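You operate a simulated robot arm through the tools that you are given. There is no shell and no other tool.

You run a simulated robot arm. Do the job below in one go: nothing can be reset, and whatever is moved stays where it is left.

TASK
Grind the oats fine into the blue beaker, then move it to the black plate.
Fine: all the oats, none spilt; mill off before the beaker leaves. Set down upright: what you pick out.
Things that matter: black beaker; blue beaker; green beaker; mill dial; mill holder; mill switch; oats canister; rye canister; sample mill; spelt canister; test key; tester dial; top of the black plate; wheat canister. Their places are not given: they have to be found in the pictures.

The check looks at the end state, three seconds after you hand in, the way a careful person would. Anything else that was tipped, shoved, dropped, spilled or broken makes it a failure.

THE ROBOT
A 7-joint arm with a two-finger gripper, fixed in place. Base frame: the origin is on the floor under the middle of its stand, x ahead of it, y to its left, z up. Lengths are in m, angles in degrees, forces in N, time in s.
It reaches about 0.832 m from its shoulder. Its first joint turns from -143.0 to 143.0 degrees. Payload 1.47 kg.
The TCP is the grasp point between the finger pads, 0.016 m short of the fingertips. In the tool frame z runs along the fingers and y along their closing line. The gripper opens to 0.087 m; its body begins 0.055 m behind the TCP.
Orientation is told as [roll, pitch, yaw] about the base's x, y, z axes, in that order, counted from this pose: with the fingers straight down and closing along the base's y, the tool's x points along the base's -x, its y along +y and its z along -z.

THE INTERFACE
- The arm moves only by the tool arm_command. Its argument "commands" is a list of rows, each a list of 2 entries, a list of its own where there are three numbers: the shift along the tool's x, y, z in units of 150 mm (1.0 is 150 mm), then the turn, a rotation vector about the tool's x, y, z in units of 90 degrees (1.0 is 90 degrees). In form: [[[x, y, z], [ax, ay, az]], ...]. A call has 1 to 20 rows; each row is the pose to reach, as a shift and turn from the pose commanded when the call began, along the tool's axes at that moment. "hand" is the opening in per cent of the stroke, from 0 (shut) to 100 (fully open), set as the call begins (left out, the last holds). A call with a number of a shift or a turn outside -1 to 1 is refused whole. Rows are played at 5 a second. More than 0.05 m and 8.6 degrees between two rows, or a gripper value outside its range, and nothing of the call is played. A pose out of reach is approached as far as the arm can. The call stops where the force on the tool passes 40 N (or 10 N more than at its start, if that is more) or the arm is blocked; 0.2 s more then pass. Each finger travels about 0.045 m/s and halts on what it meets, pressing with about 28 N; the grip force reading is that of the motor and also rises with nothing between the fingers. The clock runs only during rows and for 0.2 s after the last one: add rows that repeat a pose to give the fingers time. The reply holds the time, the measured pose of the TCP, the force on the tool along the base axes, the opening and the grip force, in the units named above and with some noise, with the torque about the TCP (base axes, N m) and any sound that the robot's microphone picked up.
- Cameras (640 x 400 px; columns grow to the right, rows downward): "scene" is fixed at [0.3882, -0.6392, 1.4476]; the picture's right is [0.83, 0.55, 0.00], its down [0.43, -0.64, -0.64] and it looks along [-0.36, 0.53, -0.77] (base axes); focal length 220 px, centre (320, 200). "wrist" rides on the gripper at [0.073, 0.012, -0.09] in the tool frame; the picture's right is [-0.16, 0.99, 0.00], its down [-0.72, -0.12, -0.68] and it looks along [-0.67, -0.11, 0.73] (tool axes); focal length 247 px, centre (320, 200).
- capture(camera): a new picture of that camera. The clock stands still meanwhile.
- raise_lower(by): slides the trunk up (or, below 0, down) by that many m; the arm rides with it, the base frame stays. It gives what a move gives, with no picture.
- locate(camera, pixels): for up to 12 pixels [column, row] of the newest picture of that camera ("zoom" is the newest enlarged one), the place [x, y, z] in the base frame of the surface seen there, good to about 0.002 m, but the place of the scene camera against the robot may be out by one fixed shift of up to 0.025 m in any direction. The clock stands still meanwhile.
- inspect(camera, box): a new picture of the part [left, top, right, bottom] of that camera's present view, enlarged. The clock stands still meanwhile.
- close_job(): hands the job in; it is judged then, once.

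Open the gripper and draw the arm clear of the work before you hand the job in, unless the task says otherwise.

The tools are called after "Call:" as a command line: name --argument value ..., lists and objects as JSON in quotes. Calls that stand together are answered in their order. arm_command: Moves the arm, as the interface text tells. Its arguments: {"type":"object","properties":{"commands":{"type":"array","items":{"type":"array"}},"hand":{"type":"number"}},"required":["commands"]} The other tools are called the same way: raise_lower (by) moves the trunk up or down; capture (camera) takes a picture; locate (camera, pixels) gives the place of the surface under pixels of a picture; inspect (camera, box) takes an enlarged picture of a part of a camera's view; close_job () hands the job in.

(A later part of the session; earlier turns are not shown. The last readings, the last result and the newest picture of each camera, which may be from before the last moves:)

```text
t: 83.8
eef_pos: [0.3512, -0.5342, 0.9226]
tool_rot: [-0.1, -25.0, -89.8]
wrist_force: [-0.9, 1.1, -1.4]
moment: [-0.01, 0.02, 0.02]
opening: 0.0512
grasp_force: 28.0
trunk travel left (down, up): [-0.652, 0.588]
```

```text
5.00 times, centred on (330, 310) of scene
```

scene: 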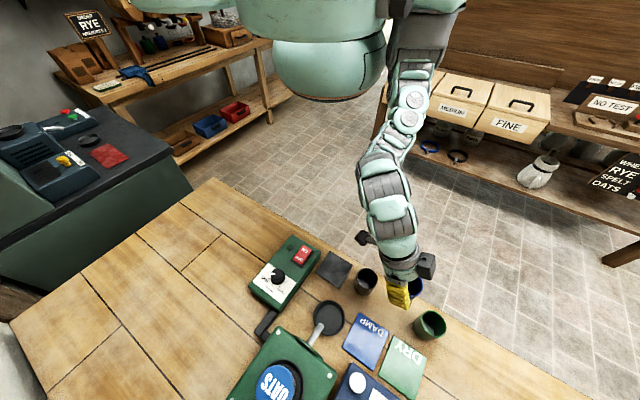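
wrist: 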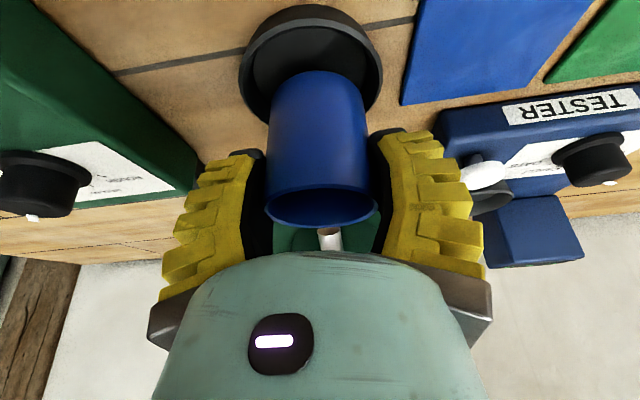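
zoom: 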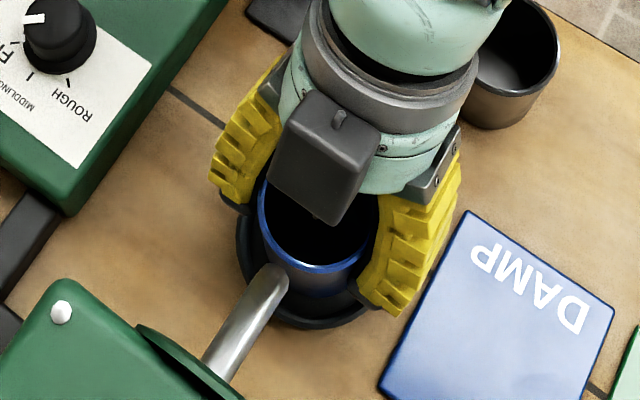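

The beaker hovers over the dish. I check its alignment by locating the dish rim and beaker wall points in this view.

Call:
locate --camera "wrist" --pixels '[[243, 62], [379, 68], [312, 8], [258, 30], [362, 30], [312, 20], [318, 80], [275, 110], [362, 110], [318, 120], [320, 215], [330, 236]]'

Call:
inspect --camera "wrist" --box '[230, 0, 390, 100]'

```text
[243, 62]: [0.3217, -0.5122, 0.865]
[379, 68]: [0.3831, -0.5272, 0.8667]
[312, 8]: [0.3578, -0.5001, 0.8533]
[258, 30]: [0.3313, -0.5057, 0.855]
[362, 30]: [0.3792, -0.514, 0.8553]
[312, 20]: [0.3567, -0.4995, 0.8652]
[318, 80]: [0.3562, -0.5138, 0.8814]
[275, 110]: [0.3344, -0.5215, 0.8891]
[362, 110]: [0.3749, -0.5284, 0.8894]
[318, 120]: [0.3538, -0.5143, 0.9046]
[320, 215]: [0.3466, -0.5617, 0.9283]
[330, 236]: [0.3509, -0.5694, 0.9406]
```

```text
4.00 times, centred on (310, 50) of wrist
```

zoom: 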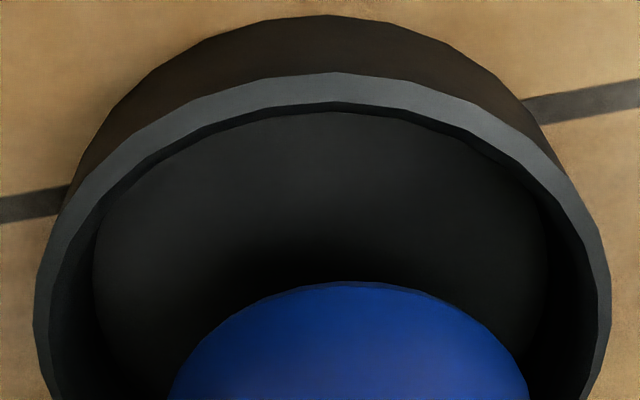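

The beaker (centre ≈(0.351,-0.538)) lies well within the dish (inner radius ≈0.033 about (0.3495,-0.5345)) and just short of the spout tip (y≈−0.565). I lower it 17 mm onto the dish floor.

Call:
arm_command --commands '[[[0.012, 0, 0.0257], [0, 0, 0]], [[0.024, 0, 0.0514], [0, 0, 0]], [[0.036, 0, 0.077], [0, 0, 0]], [[0.0479, 0, 0.1027], [0, 0, 0]], [[0.0479, 0, 0.1027], [0, 0, 0]]]'

Call:
capture --camera "wrist"

Call:
inspect --camera "scene" --box '[280, 270, 380, 350]'

```text
t: 85.0
eef_pos: [0.3515, -0.535, 0.9073]
tool_rot: [0.0, -25.1, -89.8]
wrist_force: [1.0, -0.3, -2.6]
moment: [-0.01, -0.01, -0.04]
opening: 0.051
grasp_force: 28.0
trunk travel left (down, up): [-0.652, 0.588]
```

```text
taken
```

wrist: 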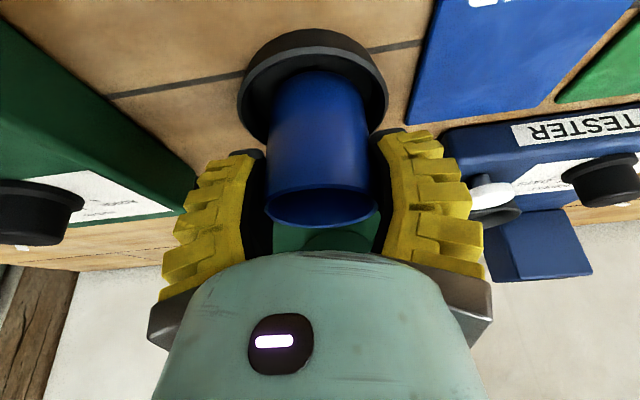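

```text
5.00 times, centred on (330, 310) of scene
```

zoom: 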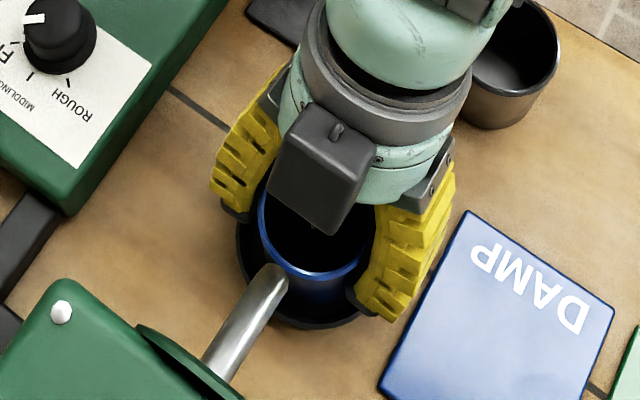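

At z 0.907 there is no clear contact yet. I lower another 2.5 mm gently and watch the vertical force.

Call:
arm_command --commands '[[[0.0028, 0, 0.006], [0, 0, 0]], [[0.007, 0, 0.0151], [0, 0, 0]], [[0.007, 0, 0.0151], [0, 0, 0]]]'

```text
t: 85.8
eef_pos: [0.3512, -0.5352, 0.9037]
tool_rot: [-0.1, -25.0, -89.8]
wrist_force: [-0.1, 1.8, 4.5]
moment: [0.18, 0.18, -0.04]
opening: 0.0508
grasp_force: 28.8
trunk travel left (down, up): [-0.652, 0.588]
```

Contact on the dish floor (about +5 N). I open the hand to release the beaker.

Call:
arm_command --commands '[[[0, 0, 0], [0, 0, 0]], [[0, 0, 0], [0, 0, 0]], [[0, 0, 0], [0, 0, 0]], [[0, 0, 0], [0, 0, 0]]]' --hand 75

Call:
capture --camera "wrist"

```text
t: 86.8
eef_pos: [0.3496, -0.536, 0.9042]
tool_rot: [0.0, -25.0, -89.8]
wrist_force: [0.6, 0.3, 0.0]
moment: [0.0, -0.02, 0.03]
opening: 0.0695
grasp_force: 3.0
trunk travel left (down, up): [-0.652, 0.588]
```

```text
taken
```

wrist: 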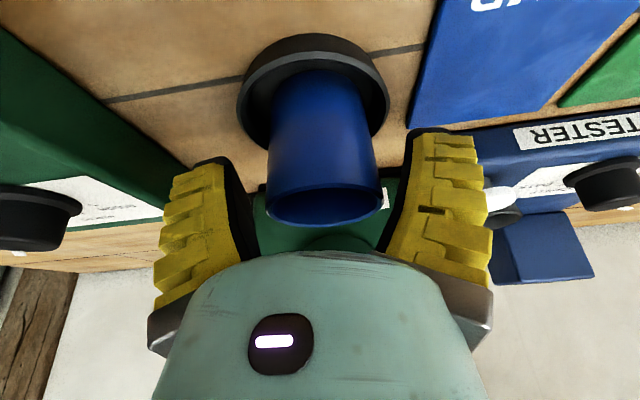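

The beaker stands free in the dish. I retract along the tool axis (back and up) 0.1 m.

Call:
arm_command --commands '[[[0, 0, -0.13], [0, 0, 0]], [[0, 0, -0.26], [0, 0, 0]], [[0, 0, -0.4], [0, 0, 0]], [[0, 0, -0.53], [0, 0, 0]], [[0, 0, -0.667], [0, 0, 0]], [[0, 0, -0.667], [0, 0, 0]]]'

Call:
capture --camera "wrist"

Call:
inspect --camera "scene" --box '[280, 270, 380, 350]'

```text
t: 88.2
eef_pos: [0.3491, -0.4926, 0.994]
tool_rot: [0.1, -25.0, -89.8]
wrist_force: [-0.3, -0.2, -0.8]
moment: [0.0, -0.03, -0.02]
opening: 0.0693
grasp_force: 3.0
trunk travel left (down, up): [-0.652, 0.588]
```

```text
taken
```

wrist: 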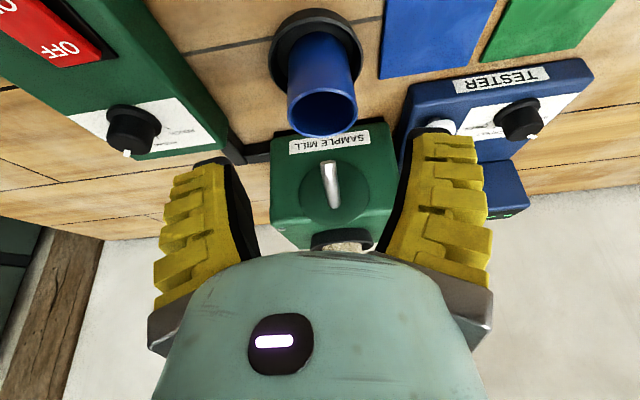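

```text
5.00 times, centred on (330, 310) of scene
```

zoom: 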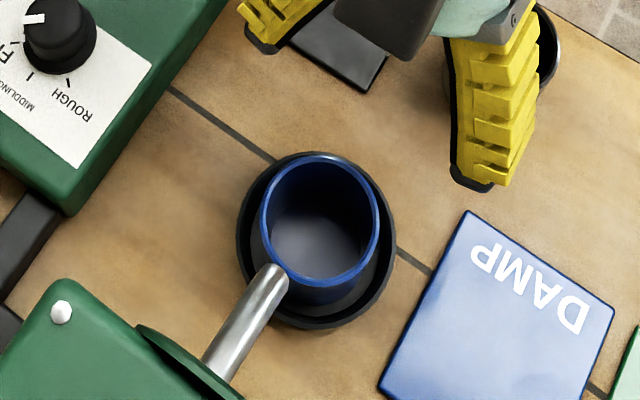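

The beaker sits well in the dish under the spout. Now to the switch: I move left toward it, reduce the tilt to 12°, and close the fingers to make a pusher.

Call:
arm_command --commands '[[[0.046, -0.165, -0.032], [0, 0.036, 0]], [[0.092, -0.33, -0.065], [0, 0.072, 0]], [[0.137, -0.495, -0.097], [0, 0.108, 0]], [[0.183, -0.66, -0.129], [0, 0.144, 0]], [[0.183, -0.66, -0.129], [0, 0.144, 0]]]' --hand 0

Call:
capture --camera "wrist"

```text
t: 89.4
eef_pos: [0.2511, -0.4608, 1.0002]
tool_rot: [0.0, -12.0, -89.7]
wrist_force: [-0.4, -0.9, 0.0]
moment: [-0.01, -0.01, 0.01]
opening: 0.0
grasp_force: 27.6
trunk travel left (down, up): [-0.652, 0.588]
```

```text
taken
```

wrist: 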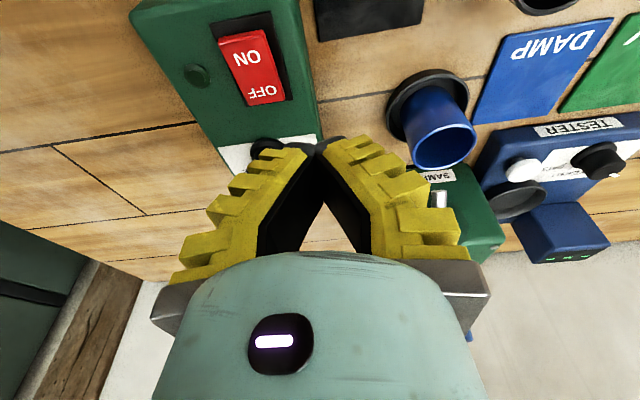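

The closed fingers form a narrow point. I zoom on the switch to fix its geometry and state.

Call:
inspect --camera "wrist" --box '[190, 0, 318, 120]'

Call:
locate --camera "wrist" --pixels '[[243, 36], [245, 58], [251, 70], [258, 85], [264, 100], [222, 42], [265, 34], [285, 96], [248, 107], [270, 66], [235, 72], [198, 74]]'

```text
3.33 times, centred on (254, 60) of wrist
```

zoom: 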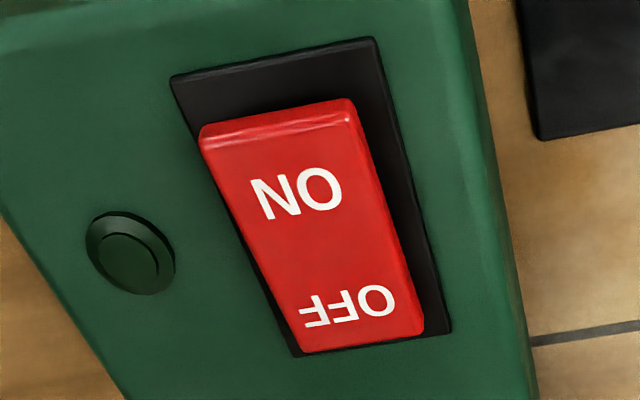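

```text
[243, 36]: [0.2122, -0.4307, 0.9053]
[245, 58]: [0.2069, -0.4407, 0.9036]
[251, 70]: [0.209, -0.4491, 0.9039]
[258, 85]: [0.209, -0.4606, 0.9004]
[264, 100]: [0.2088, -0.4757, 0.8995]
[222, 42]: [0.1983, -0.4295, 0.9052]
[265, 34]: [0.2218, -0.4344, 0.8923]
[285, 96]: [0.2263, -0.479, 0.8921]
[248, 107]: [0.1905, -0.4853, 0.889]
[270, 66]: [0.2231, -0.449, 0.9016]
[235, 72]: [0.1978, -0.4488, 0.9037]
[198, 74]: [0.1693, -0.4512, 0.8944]
```

Rocker spans y −0.431 (ON end, z 0.905) to −0.477 (OFF end, z 0.8995), centre x 0.210; the mill is off. I move above the ON end at z≈0.945.

Call:
arm_command --commands '[[[0.072, -0.137, 0.172], [0, 0, 0]], [[0.143, -0.273, 0.345], [0, 0, 0]], [[0.143, -0.273, 0.345], [0, 0, 0]]]'

Call:
capture --camera "wrist"

Call:
inspect --camera "scene" --box '[250, 200, 350, 300]'

```text
t: 90.2
eef_pos: [0.2103, -0.4513, 0.9452]
tool_rot: [0.1, -12.2, -89.8]
wrist_force: [-0.3, 0.5, -0.1]
moment: [-0.02, 0.01, 0.02]
opening: 0.0
grasp_force: 27.9
trunk travel left (down, up): [-0.652, 0.588]
```

```text
taken
```

wrist: 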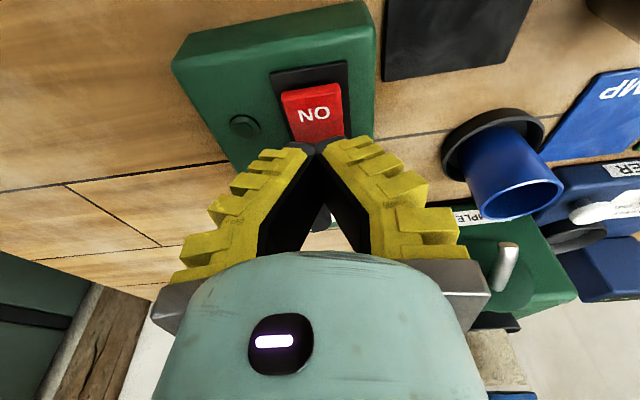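

```text
4.00 times, centred on (300, 250) of scene
```

zoom: 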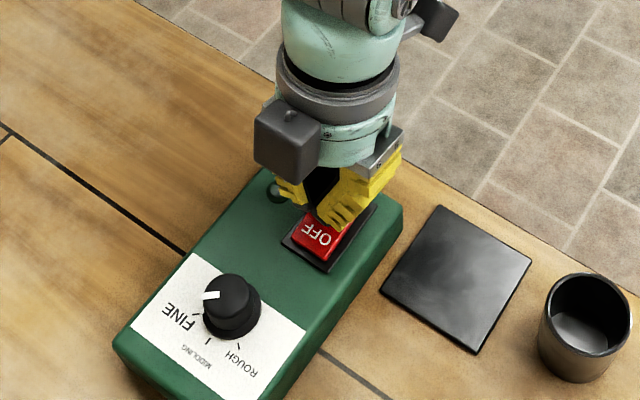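

The closed tip is above the switch. I press down on the ON end in small steps to z≈0.916.

Call:
arm_command --commands '[[[0.034, 0, 0.061], [0, 0, 0]], [[0.067, 0, 0.122], [0, 0, 0]], [[0.0712, 0, 0.1417], [0, 0, 0]], [[0.074, 0, 0.1548], [0, 0, 0]], [[0.0768, 0, 0.1679], [0, 0, 0]], [[0.0796, 0, 0.181], [0, 0, 0]]]'

Call:
capture --camera "wrist"

```text
t: 91.6
eef_pos: [0.2102, -0.4437, 0.9174]
tool_rot: [0.0, -12.2, -89.8]
wrist_force: [-1.2, 6.2, 12.8]
moment: [0.15, -0.01, -0.02]
opening: 0.0059
grasp_force: 28.2
trunk travel left (down, up): [-0.652, 0.588]
```

```text
taken
```

wrist: 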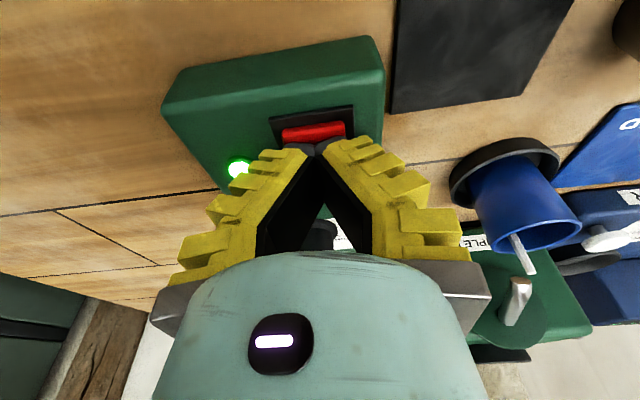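

The green lamp is lit and a stream falls from the spout into the beaker at (520,250): the mill runs. I lift the finger off the switch.

Call:
arm_command --commands '[[[-0.02, 0, -0.098], [0, 0, 0]], [[-0.042, 0, -0.196], [0, 0, 0]], [[-0.042, 0, -0.196], [0, 0, 0]]]'

Call:
inspect --camera "wrist" --box '[430, 120, 600, 360]'

Call:
inspect --camera "scene" --box '[280, 270, 380, 350]'

```text
t: 92.4
eef_pos: [0.2099, -0.4455, 0.9464]
tool_rot: [0.0, -12.0, -89.9]
wrist_force: [-0.1, -1.1, -0.5]
moment: [-0.01, 0.02, 0.01]
opening: 0.0
grasp_force: 27.6
trunk travel left (down, up): [-0.652, 0.588]
```

```text
1.67 times, centred on (515, 240) of wrist
```

zoom: 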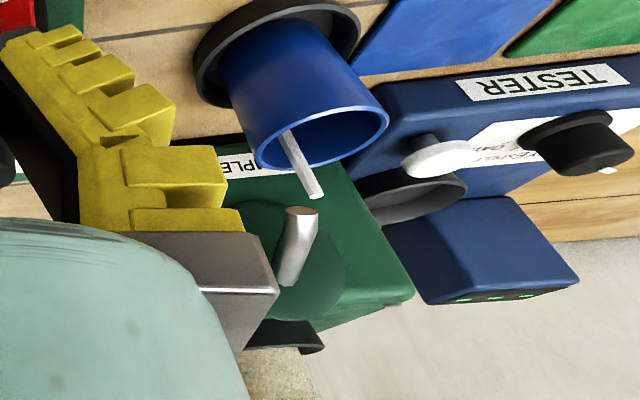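

```text
5.00 times, centred on (330, 310) of scene
```

zoom: 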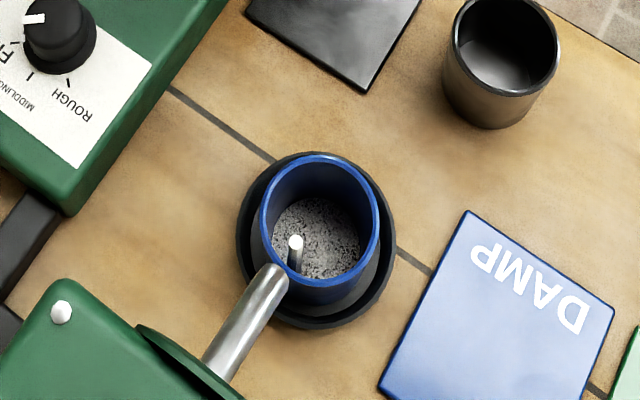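

The grist falls inside the beaker, none beside it. I wait 4 s holding the hand still and listen.

Call:
arm_command --commands '[[[0, 0, 0], [0, 0, 0]], [[0, 0, 0], [0, 0, 0]], [[0, 0, 0], [0, 0, 0]], [[0, 0, 0], [0, 0, 0]], [[0, 0, 0], [0, 0, 0]], [[0, 0, 0], [0, 0, 0]], [[0, 0, 0], [0, 0, 0]], [[0, 0, 0], [0, 0, 0]], [[0, 0, 0], [0, 0, 0]], [[0, 0, 0], [0, 0, 0]], [[0, 0, 0], [0, 0, 0]], [[0, 0, 0], [0, 0, 0]], [[0, 0, 0], [0, 0, 0]], [[0, 0, 0], [0, 0, 0]], [[0, 0, 0], [0, 0, 0]], [[0, 0, 0], [0, 0, 0]], [[0, 0, 0], [0, 0, 0]], [[0, 0, 0], [0, 0, 0]], [[0, 0, 0], [0, 0, 0]], [[0, 0, 0], [0, 0, 0]]]'

Call:
inspect --camera "scene" --box '[280, 270, 380, 350]'

```text
t: 96.6
eef_pos: [0.2106, -0.4435, 0.9463]
tool_rot: [0.0, -12.0, -89.8]
wrist_force: [0.0, 0.0, -0.3]
moment: [0.0, -0.04, 0.05]
opening: 0.0
grasp_force: 27.8
trunk travel left (down, up): [-0.652, 0.588]
```

```text
5.00 times, centred on (330, 310) of scene
```

zoom: 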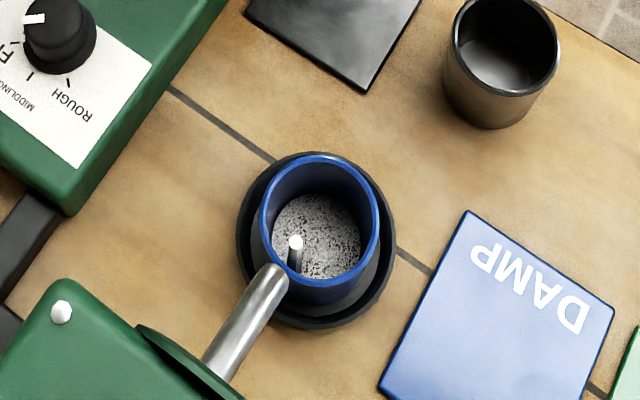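

The level rises slowly and the stream still runs. I keep waiting.

Call:
arm_command --commands '[[[0, 0, 0], [0, 0, 0]], [[0, 0, 0], [0, 0, 0]], [[0, 0, 0], [0, 0, 0]], [[0, 0, 0], [0, 0, 0]], [[0, 0, 0], [0, 0, 0]], [[0, 0, 0], [0, 0, 0]], [[0, 0, 0], [0, 0, 0]], [[0, 0, 0], [0, 0, 0]], [[0, 0, 0], [0, 0, 0]], [[0, 0, 0], [0, 0, 0]], [[0, 0, 0], [0, 0, 0]], [[0, 0, 0], [0, 0, 0]], [[0, 0, 0], [0, 0, 0]], [[0, 0, 0], [0, 0, 0]], [[0, 0, 0], [0, 0, 0]], [[0, 0, 0], [0, 0, 0]], [[0, 0, 0], [0, 0, 0]], [[0, 0, 0], [0, 0, 0]], [[0, 0, 0], [0, 0, 0]], [[0, 0, 0], [0, 0, 0]]]'

Call:
inspect --camera "scene" --box '[280, 270, 380, 350]'

Call:
capture --camera "wrist"

```text
t: 100.8
eef_pos: [0.2101, -0.4443, 0.9465]
tool_rot: [0.0, -12.1, -89.8]
wrist_force: [0.1, -0.3, 0.3]
moment: [-0.03, 0.01, 0.0]
opening: 0.0
grasp_force: 27.6
trunk travel left (down, up): [-0.652, 0.588]
```

```text
5.00 times, centred on (330, 310) of scene
```

zoom: 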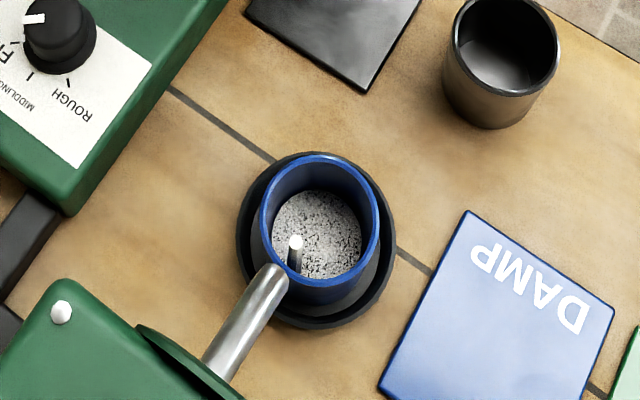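

```text
taken
```

wrist: 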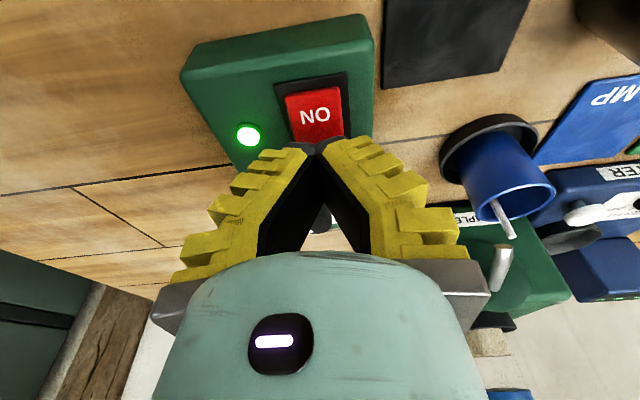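

Still pouring, lamp lit. I wait on.

Call:
arm_command --commands '[[[0, 0, 0], [0, 0, 0]], [[0, 0, 0], [0, 0, 0]], [[0, 0, 0], [0, 0, 0]], [[0, 0, 0], [0, 0, 0]], [[0, 0, 0], [0, 0, 0]], [[0, 0, 0], [0, 0, 0]], [[0, 0, 0], [0, 0, 0]], [[0, 0, 0], [0, 0, 0]], [[0, 0, 0], [0, 0, 0]], [[0, 0, 0], [0, 0, 0]], [[0, 0, 0], [0, 0, 0]], [[0, 0, 0], [0, 0, 0]], [[0, 0, 0], [0, 0, 0]], [[0, 0, 0], [0, 0, 0]], [[0, 0, 0], [0, 0, 0]], [[0, 0, 0], [0, 0, 0]], [[0, 0, 0], [0, 0, 0]], [[0, 0, 0], [0, 0, 0]], [[0, 0, 0], [0, 0, 0]], [[0, 0, 0], [0, 0, 0]]]'

Call:
inspect --camera "scene" --box '[280, 270, 380, 350]'

```text
t: 105.0
eef_pos: [0.2102, -0.4456, 0.9452]
tool_rot: [0.1, -11.9, -89.8]
wrist_force: [-0.7, 0.0, -0.8]
moment: [-0.01, 0.01, -0.01]
opening: 0.0
grasp_force: 28.6
trunk travel left (down, up): [-0.652, 0.588]
```

```text
5.00 times, centred on (330, 310) of scene
```

zoom: 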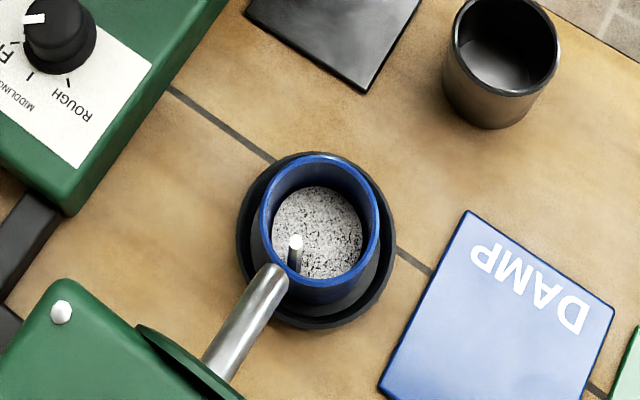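

Level keeps rising steadily and the stream is still there; I wait another 4 s.

Call:
arm_command --commands '[[[0, 0, 0], [0, 0, 0]], [[0, 0, 0], [0, 0, 0]], [[0, 0, 0], [0, 0, 0]], [[0, 0, 0], [0, 0, 0]], [[0, 0, 0], [0, 0, 0]], [[0, 0, 0], [0, 0, 0]], [[0, 0, 0], [0, 0, 0]], [[0, 0, 0], [0, 0, 0]], [[0, 0, 0], [0, 0, 0]], [[0, 0, 0], [0, 0, 0]], [[0, 0, 0], [0, 0, 0]], [[0, 0, 0], [0, 0, 0]], [[0, 0, 0], [0, 0, 0]], [[0, 0, 0], [0, 0, 0]], [[0, 0, 0], [0, 0, 0]], [[0, 0, 0], [0, 0, 0]], [[0, 0, 0], [0, 0, 0]], [[0, 0, 0], [0, 0, 0]], [[0, 0, 0], [0, 0, 0]], [[0, 0, 0], [0, 0, 0]]]'

Call:
inspect --camera "scene" --box '[280, 270, 380, 350]'

```text
t: 109.2
eef_pos: [0.2109, -0.444, 0.9467]
tool_rot: [0.0, -12.1, -89.9]
wrist_force: [0.7, -0.1, 0.7]
moment: [-0.01, 0.0, -0.01]
opening: 0.0001
grasp_force: 28.2
trunk travel left (down, up): [-0.652, 0.588]
```

```text
5.00 times, centred on (330, 310) of scene
```

zoom: 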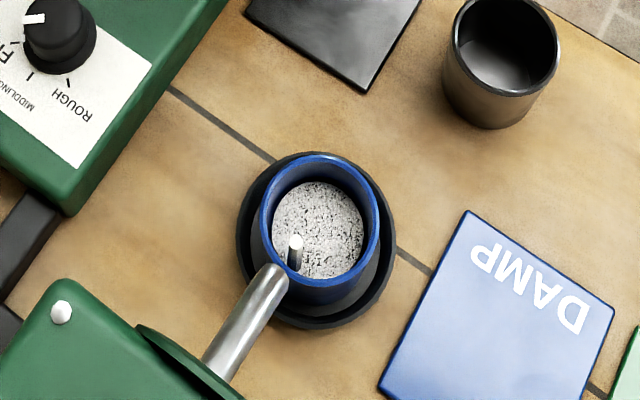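

The stream continues. Another 4 s.

Call:
arm_command --commands '[[[0, 0, 0], [0, 0, 0]], [[0, 0, 0], [0, 0, 0]], [[0, 0, 0], [0, 0, 0]], [[0, 0, 0], [0, 0, 0]], [[0, 0, 0], [0, 0, 0]], [[0, 0, 0], [0, 0, 0]], [[0, 0, 0], [0, 0, 0]], [[0, 0, 0], [0, 0, 0]], [[0, 0, 0], [0, 0, 0]], [[0, 0, 0], [0, 0, 0]], [[0, 0, 0], [0, 0, 0]], [[0, 0, 0], [0, 0, 0]], [[0, 0, 0], [0, 0, 0]], [[0, 0, 0], [0, 0, 0]], [[0, 0, 0], [0, 0, 0]], [[0, 0, 0], [0, 0, 0]], [[0, 0, 0], [0, 0, 0]], [[0, 0, 0], [0, 0, 0]], [[0, 0, 0], [0, 0, 0]], [[0, 0, 0], [0, 0, 0]]]'

Call:
inspect --camera "scene" --box '[280, 270, 380, 350]'

```text
t: 113.4
eef_pos: [0.2101, -0.4446, 0.9467]
tool_rot: [0.0, -12.0, -89.7]
wrist_force: [-0.5, -0.6, 0.5]
moment: [0.0, 0.01, -0.01]
opening: 0.0
grasp_force: 28.2
trunk travel left (down, up): [-0.652, 0.588]
```

```text
5.00 times, centred on (330, 310) of scene
```

zoom: 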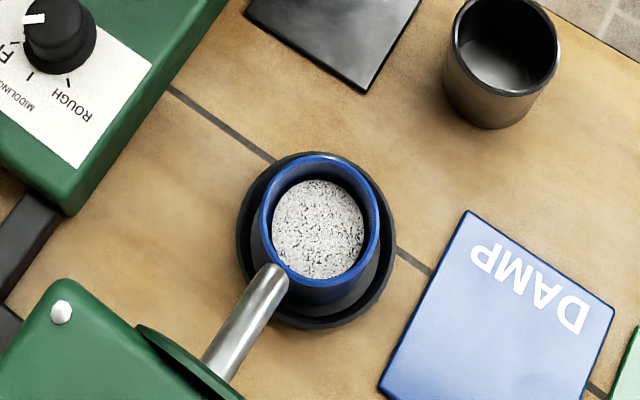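

The stream has ended. I wait 2 s more and recheck that nothing more falls and the lamp is still on.

Call:
arm_command --commands '[[[0, 0, 0], [0, 0, 0]], [[0, 0, 0], [0, 0, 0]], [[0, 0, 0], [0, 0, 0]], [[0, 0, 0], [0, 0, 0]], [[0, 0, 0], [0, 0, 0]], [[0, 0, 0], [0, 0, 0]], [[0, 0, 0], [0, 0, 0]], [[0, 0, 0], [0, 0, 0]], [[0, 0, 0], [0, 0, 0]], [[0, 0, 0], [0, 0, 0]]]'

Call:
capture --camera "wrist"

Call:
inspect --camera "scene" --box '[220, 270, 400, 400]'

```text
t: 115.6
eef_pos: [0.2096, -0.4443, 0.9453]
tool_rot: [0.1, -12.1, -89.8]
wrist_force: [0.7, 0.1, 0.4]
moment: [-0.02, -0.01, 0.01]
opening: 0.0
grasp_force: 28.4
trunk travel left (down, up): [-0.652, 0.588]
```

```text
taken
```

wrist: 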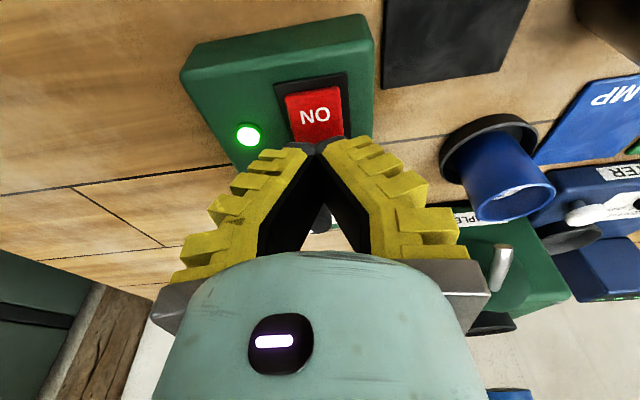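

```text
3.08 times, centred on (310, 335) of scene
```

zoom: 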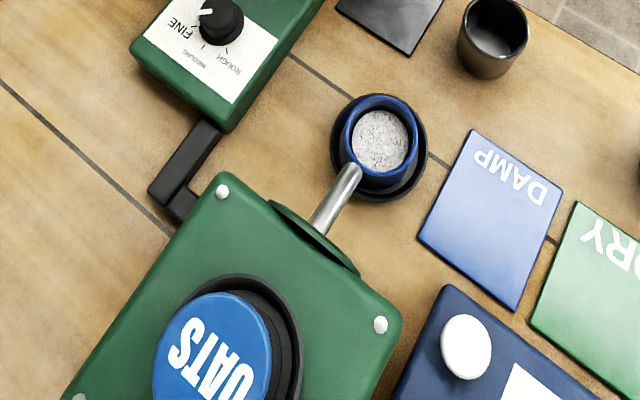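

Grinding is finished; nothing spilt. Now I move the fingertip over the OFF end (low edge at y≈−0.470).

Call:
arm_command --commands '[[[-0.129, 0, 0.027], [0, 0, 0]], [[-0.2576, 0, 0.0548], [0, 0, 0]], [[-0.2356, 0, 0.145], [0, 0, 0]], [[-0.2356, 0, 0.145], [0, 0, 0]]]'

Call:
capture --camera "wrist"

Call:
inspect --camera "scene" --box '[250, 200, 350, 300]'

```text
t: 116.6
eef_pos: [0.2105, -0.4826, 0.9308]
tool_rot: [-0.1, -12.0, -89.8]
wrist_force: [0.4, -0.3, 0.4]
moment: [-0.02, 0.0, 0.03]
opening: 0.0
grasp_force: 28.6
trunk travel left (down, up): [-0.652, 0.588]
```

```text
taken
```

wrist: 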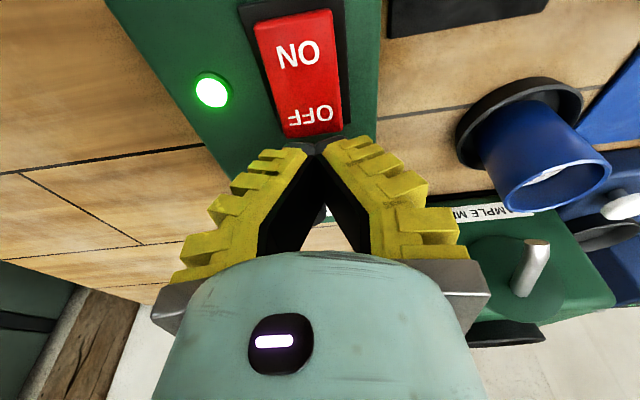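

```text
4.00 times, centred on (300, 250) of scene
```

zoom: 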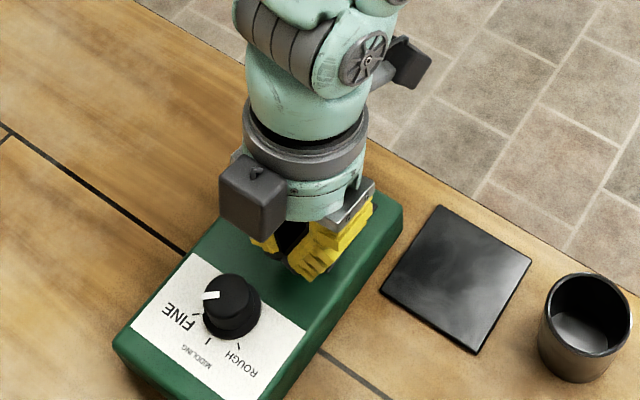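

The tip overlaps the OFF end. I shift 3 mm back toward the robot and press down in small steps to about z 0.916.

Call:
arm_command --commands '[[[0.0196, 0, -0.0042], [0, 0, 0]], [[0.0265, 0, 0.0284], [0, 0, 0]], [[0.0307, 0, 0.048], [0, 0, 0]], [[0.0341, 0, 0.0643], [0, 0, 0]], [[0.0376, 0, 0.0806], [0, 0, 0]], [[0.0397, 0, 0.0903], [0, 0, 0]]]'

Call:
capture --camera "wrist"

```text
t: 118.0
eef_pos: [0.2107, -0.48, 0.9171]
tool_rot: [-0.1, -12.1, -89.8]
wrist_force: [-0.2, -0.1, 1.0]
moment: [0.01, 0.01, 0.0]
opening: 0.0003
grasp_force: 28.5
trunk travel left (down, up): [-0.652, 0.588]
```

```text
taken
```

wrist: 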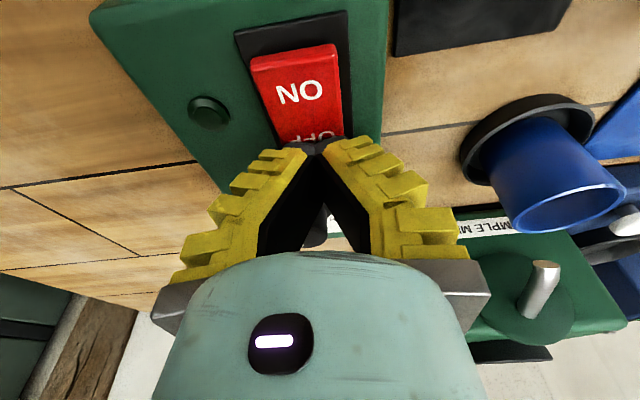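

The lamp is dark and the ON end stands up again: the mill is off. I lift the hand 60 mm.

Call:
arm_command --commands '[[[-0.028, 0, -0.13], [0, 0, 0]], [[-0.055, 0, -0.26], [0, 0, 0]], [[-0.083, 0, -0.39], [0, 0, 0]], [[-0.083, 0, -0.39], [0, 0, 0]]]'

Call:
inspect --camera "scene" --box '[240, 220, 400, 350]'

Call:
capture --camera "wrist"

```text
t: 119.0
eef_pos: [0.2105, -0.4797, 0.9768]
tool_rot: [0.0, -12.0, -90.0]
wrist_force: [0.2, 0.4, -0.1]
moment: [0.01, -0.01, 0.03]
opening: 0.0
grasp_force: 28.3
trunk travel left (down, up): [-0.652, 0.588]
```

```text
3.08 times, centred on (320, 285) of scene
```

zoom: 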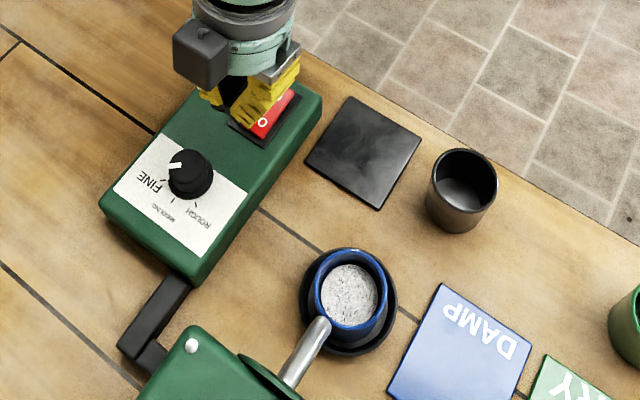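

```text
taken
```

wrist: 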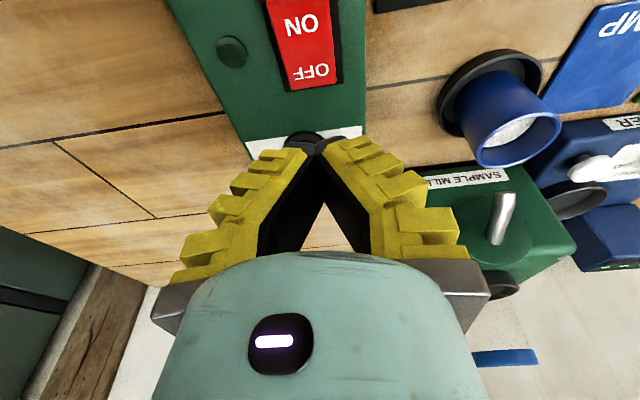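

Mill is off, beaker full. I return to the retract point in front of the holder (0.3505,-0.493,0.995) with tilt 25° and the hand opened to 75 %.

Call:
arm_command --commands '[[[-0.027, 0.233, -0.024], [0, -0.036, 0]], [[-0.054, 0.466, -0.049], [0, -0.072, 0]], [[-0.082, 0.7, -0.073], [0, -0.108, 0]], [[-0.109, 0.933, -0.097], [0, -0.144, 0]], [[-0.109, 0.933, -0.097], [0, -0.144, 0]]]' --hand 75

Call:
capture --camera "wrist"

```text
t: 120.2
eef_pos: [0.3513, -0.4924, 0.9954]
tool_rot: [0.1, -25.1, -89.9]
wrist_force: [-0.1, -0.1, 0.4]
moment: [0.02, 0.02, 0.04]
opening: 0.069
grasp_force: 3.3
trunk travel left (down, up): [-0.652, 0.588]
```

```text
taken
```

wrist: 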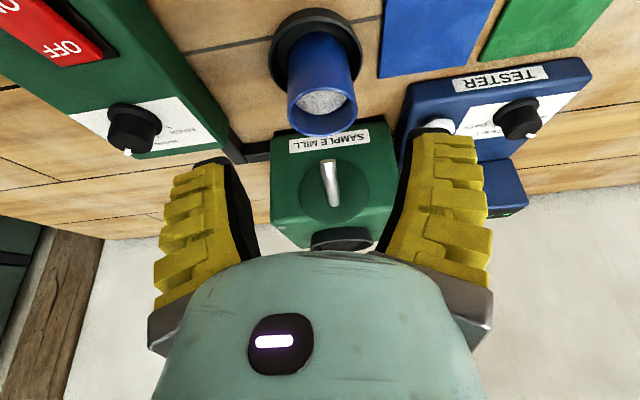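

The view matches the earlier release view, so the beaker hasn't moved. I advance 0.1 m along the tool axis to embrace it.

Call:
arm_command --commands '[[[0, -0.001, 0.13], [0, 0, 0]], [[0, -0.003, 0.26], [0, 0, 0]], [[0, -0.005, 0.4], [0, 0, 0]], [[0, -0.005, 0.53], [0, 0, 0]], [[0, -0.005, 0.6], [0, 0, 0]], [[0, -0.005, 0.66], [0, 0, 0]], [[0, -0.005, 0.66], [0, 0, 0]]]'

Call:
capture --camera "wrist"

Call:
inspect --camera "scene" --box '[280, 270, 380, 350]'

```text
t: 121.8
eef_pos: [0.35, -0.5344, 0.9041]
tool_rot: [0.0, -25.0, -89.8]
wrist_force: [0.9, 0.2, 0.3]
moment: [-0.01, -0.03, 0.01]
opening: 0.0692
grasp_force: 2.7
trunk travel left (down, up): [-0.652, 0.588]
```

```text
taken
```

wrist: 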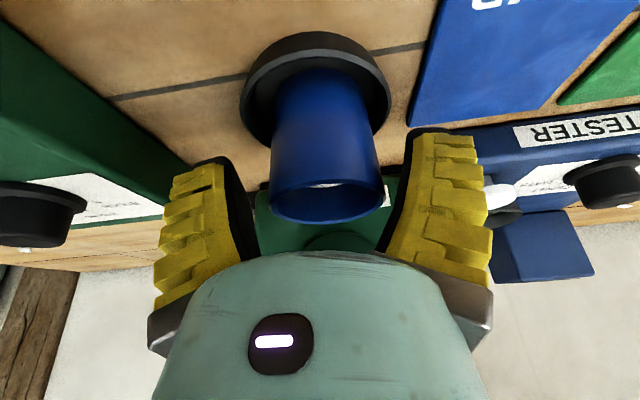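

```text
5.00 times, centred on (330, 310) of scene
```

zoom: 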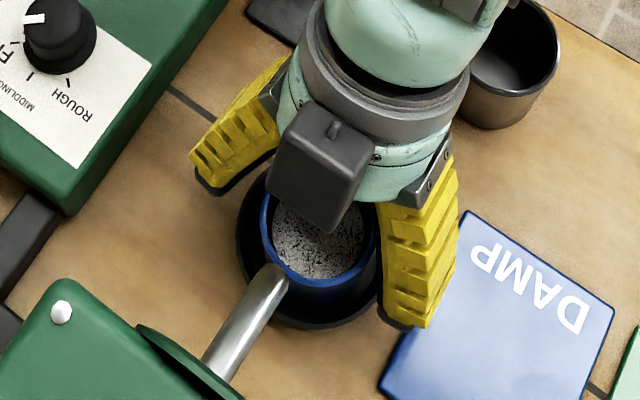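

The beaker is between the fingers as before. I close the hand on it.

Call:
arm_command --commands '[[[0, 0, 0], [0, 0, 0]], [[0, 0, 0], [0, 0, 0]], [[0, 0, 0], [0, 0, 0]], [[0, 0, 0], [0, 0, 0]], [[0, 0, 0], [0, 0, 0]]]' --hand 0

```text
t: 123.0
eef_pos: [0.3503, -0.5342, 0.9055]
tool_rot: [0.0, -25.0, -89.8]
wrist_force: [-0.5, 0.2, 0.4]
moment: [0.02, 0.07, -0.02]
opening: 0.0506
grasp_force: 28.1
trunk travel left (down, up): [-0.652, 0.588]
```

Held again (opening 0.0506). I lift it out of the dish, first almost straight up, then back toward the robot away from the spout.

Call:
arm_command --commands '[[[-0.0073, 0, -0.063], [0, 0, 0]], [[-0.0145, 0, -0.1256], [0, 0, 0]], [[0.036, 0, -0.2376], [0, 0, 0]], [[0.115, 0, -0.3845], [0, 0, 0]], [[0.193, 0, -0.5315], [0, 0, 0]], [[0.258, 0, -0.7087], [0, 0, 0]], [[0.258, 0, -0.7087], [0, 0, 0]]]'

Call:
capture --camera "wrist"

Call:
capture --camera "scene"

```text
t: 124.6
eef_pos: [0.349, -0.4539, 0.9856]
tool_rot: [0.1, -24.9, -90.0]
wrist_force: [-0.1, -0.6, -2.1]
moment: [-0.01, -0.01, 0.0]
opening: 0.0503
grasp_force: 28.4
trunk travel left (down, up): [-0.652, 0.588]
```

```text
taken
```

wrist: 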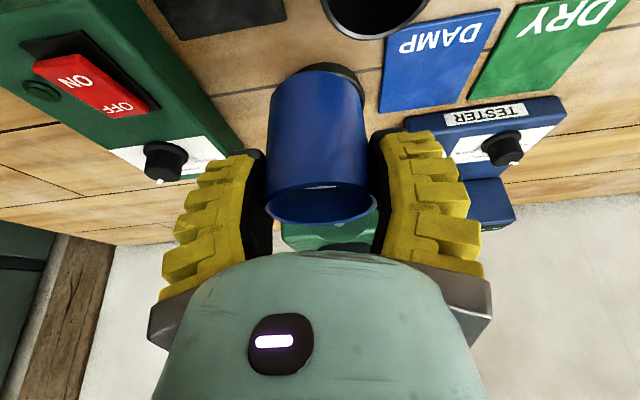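

```text
taken
```

scene: 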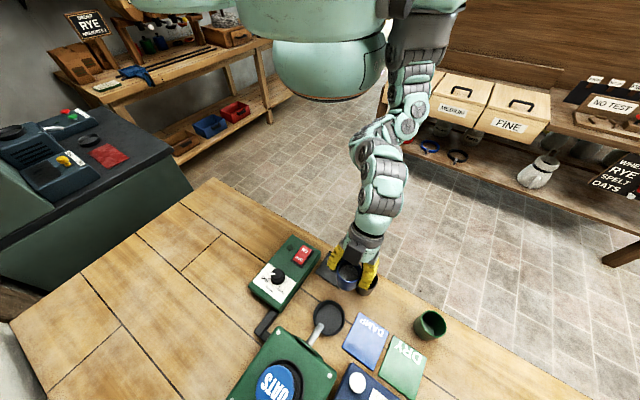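

The beaker is lifted, nothing spilt or disturbed. I carry it over the black plate (centre ≈(0.294,-0.4215)), turning to yaw −120° so the fingers clear both the control box and the black beaker.

Call:
arm_command --commands '[[[0.05, -0.067, 0.006], [0.0281, 0, 0.0605]], [[0.1, -0.133, 0.012], [0.0561, 0, 0.1209]], [[0.149, -0.2, 0.018], [0.0842, 0, 0.1814]], [[0.199, -0.266, 0.025], [0.1122, 0, 0.2418]], [[0.249, -0.333, 0.031], [0.1403, 0, 0.3023]], [[0.249, -0.333, 0.031], [0.1403, 0, 0.3023]]]'

Call:
capture --camera "wrist"

Call:
inspect --camera "scene" --box '[270, 210, 400, 310]'

```text
t: 126.0
eef_pos: [0.2972, -0.4221, 0.9644]
tool_rot: [0.1, -25.0, -120.1]
wrist_force: [0.6, -0.3, -1.5]
moment: [0.0, -0.01, 0.01]
opening: 0.0502
grasp_force: 28.2
trunk travel left (down, up): [-0.652, 0.588]
```

```text
taken
```

wrist: 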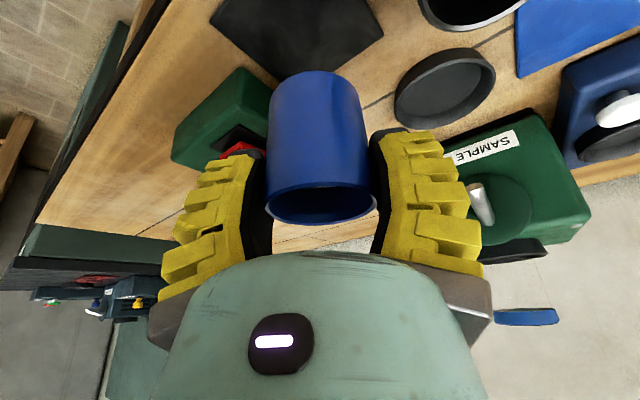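

```text
4.00 times, centred on (335, 260) of scene
```

zoom: 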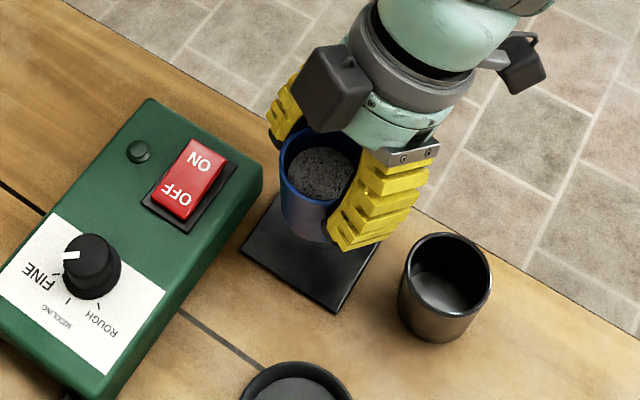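

The beaker hovers over the plate with clear room to box and black beaker. I lower it vertically 47 mm in steps.

Call:
arm_command --commands '[[[0.0331, 0, 0.071], [0, 0, 0]], [[0.0662, 0, 0.142], [0, 0, 0]], [[0.0993, 0, 0.213], [0, 0, 0]], [[0.1324, 0, 0.284], [0, 0, 0]], [[0.1324, 0, 0.284], [0, 0, 0]]]'

Call:
capture --camera "wrist"

Call:
inspect --camera "scene" --box '[280, 220, 400, 310]'

```text
t: 127.2
eef_pos: [0.2999, -0.4232, 0.918]
tool_rot: [0.1, -25.0, -119.9]
wrist_force: [0.1, -0.6, -2.3]
moment: [0.0, -0.01, 0.01]
opening: 0.0502
grasp_force: 28.4
trunk travel left (down, up): [-0.652, 0.588]
```

```text
taken
```

wrist: 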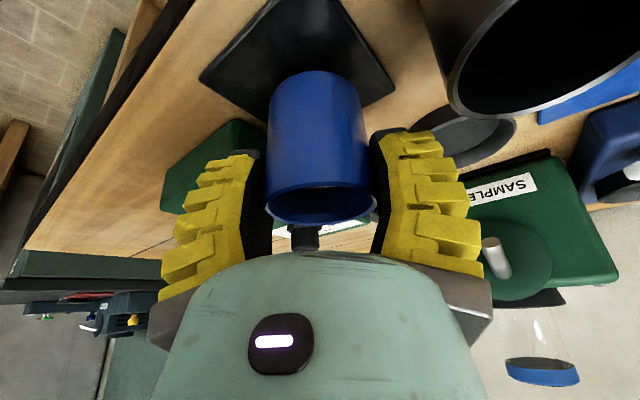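

```text
4.44 times, centred on (340, 265) of scene
```

zoom: 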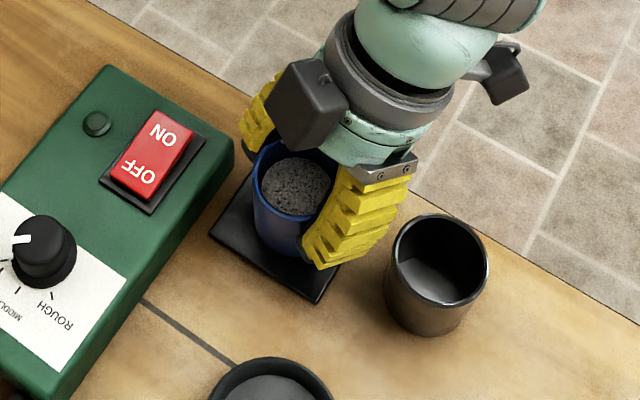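

Bottom is about 1 cm above the plate. I verify the beaker's position against the plate corners.

Call:
locate --camera "wrist" --pixels '[[318, 82], [276, 110], [360, 110], [318, 120], [206, 80], [388, 88], [262, 20], [345, 20], [240, 60], [370, 60]]'

```text
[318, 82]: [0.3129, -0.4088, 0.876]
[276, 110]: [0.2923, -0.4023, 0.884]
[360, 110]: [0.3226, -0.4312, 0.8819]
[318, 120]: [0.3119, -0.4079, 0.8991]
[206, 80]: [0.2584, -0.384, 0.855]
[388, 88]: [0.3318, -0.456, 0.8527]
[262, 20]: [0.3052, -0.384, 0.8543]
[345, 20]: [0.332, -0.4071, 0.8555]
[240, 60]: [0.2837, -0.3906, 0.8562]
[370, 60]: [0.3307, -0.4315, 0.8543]
```

Beaker centre ≈(0.2985,-0.4275), fully inside the plate (x 0.2555–0.332, y −0.457–−0.384). I shift it 5 mm toward +y and 3 mm toward −x and lower 10.5 mm.

Call:
arm_command --commands '[[[0.017, -0.034, -0.008], [0, 0, 0]], [[0.0283, -0.034, 0.0163], [0, 0, 0]], [[0.0395, -0.034, 0.0403], [0, 0, 0]], [[0.0466, -0.034, 0.0554], [0, 0, 0]], [[0.0466, -0.034, 0.0554], [0, 0, 0]]]'

```text
t: 128.4
eef_pos: [0.2959, -0.4188, 0.9074]
tool_rot: [0.2, -25.0, -119.9]
wrist_force: [0.7, -0.5, -1.3]
moment: [0.0, 0.01, -0.01]
opening: 0.0501
grasp_force: 28.3
trunk travel left (down, up): [-0.652, 0.588]
```

No contact yet at z 0.907; I lower in 1 mm steps.

Call:
arm_command --commands '[[[0.0028, 0, 0.006], [0, 0, 0]], [[0.0056, 0, 0.012], [0, 0, 0]], [[0.0056, 0, 0.012], [0, 0, 0]]]'

```text
t: 129.2
eef_pos: [0.2956, -0.4178, 0.9058]
tool_rot: [0.0, -25.0, -119.9]
wrist_force: [0.0, 0.7, -1.0]
moment: [0.0, 0.01, 0.01]
opening: 0.0498
grasp_force: 27.8
trunk travel left (down, up): [-0.652, 0.588]
```

Still about −1 N; another 1.5 mm.

Call:
arm_command --commands '[[[0.0021, 0, 0.0045], [0, 0, 0]], [[0.0042, 0, 0.009], [0, 0, 0]], [[0.0042, 0, 0.009], [0, 0, 0]]]'

```text
t: 130.0
eef_pos: [0.2961, -0.4202, 0.9052]
tool_rot: [0.0, -25.0, -120.0]
wrist_force: [-1.8, 2.7, 9.8]
moment: [0.4, 0.16, 0.02]
opening: 0.0506
grasp_force: 27.6
trunk travel left (down, up): [-0.652, 0.588]
```

Contact with the plate (+10 N). I open the hand modestly (64 %) to release.

Call:
arm_command --commands '[[[0, 0, 0], [0, 0, 0]], [[0, 0, 0], [0, 0, 0]], [[0, 0, 0], [0, 0, 0]], [[0, 0, 0], [0, 0, 0]]]' --hand 64

Call:
capture --camera "wrist"

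Call:
inspect --camera "scene" --box '[280, 220, 400, 310]'

```text
t: 131.0
eef_pos: [0.2975, -0.4183, 0.9043]
tool_rot: [0.1, -24.9, -119.8]
wrist_force: [0.1, -1.5, -0.7]
moment: [-0.02, -0.01, 0.02]
opening: 0.0603
grasp_force: 3.5
trunk travel left (down, up): [-0.652, 0.588]
```

```text
taken
```

wrist: 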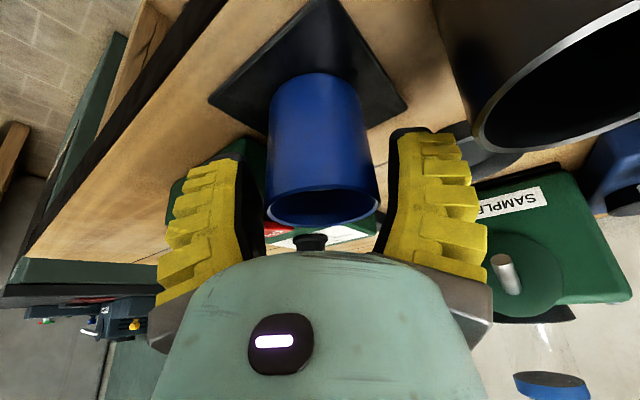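

```text
4.44 times, centred on (340, 265) of scene
```

zoom: 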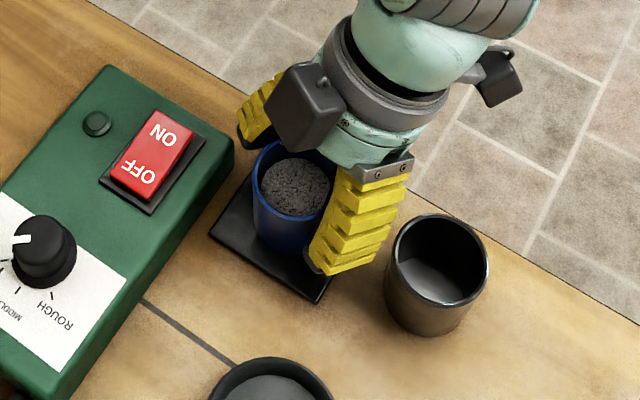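

The beaker stands on the plate, released. I open slightly more (70 %) and then retract along the tool axis, up and back.

Call:
arm_command --commands '[[[0, 0, 0], [0, 0, 0]], [[0, 0, 0], [0, 0, 0]], [[0, 0, -0.07], [0, 0, 0]], [[0, 0, -0.16], [0, 0, 0]], [[0, 0, -0.3], [0, 0, 0]], [[0, 0, -0.45], [0, 0, 0]], [[0, 0, -0.6], [0, 0, 0]], [[0, 0, -0.75], [0, 0, 0]], [[0, 0, -0.75], [0, 0, 0]]]' --hand 70

Call:
capture --camera "wrist"

Call:
inspect --camera "scene" --box '[280, 220, 400, 310]'

```text
t: 133.0
eef_pos: [0.3127, -0.391, 0.9721]
tool_rot: [0.2, -25.0, -119.9]
wrist_force: [-0.8, -0.6, 0.6]
moment: [0.0, 0.0, -0.02]
opening: 0.0654
grasp_force: 3.1
out of reach, approached as far as the arm can: row 7, 8, 9
trunk travel left (down, up): [-0.652, 0.588]
```

```text
taken
```

wrist: 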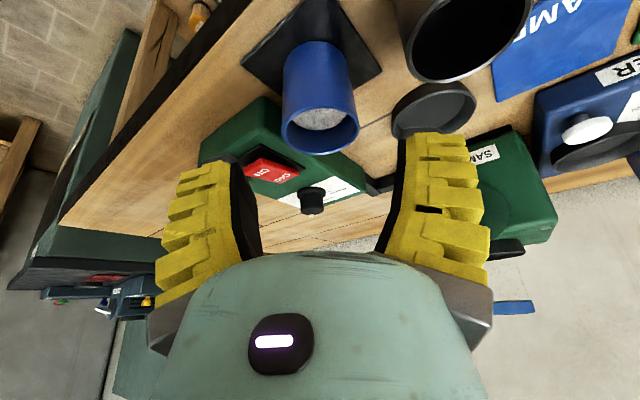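

```text
4.44 times, centred on (340, 265) of scene
```

zoom: 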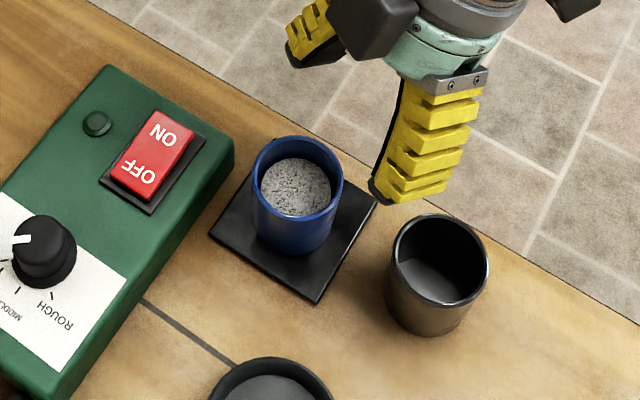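

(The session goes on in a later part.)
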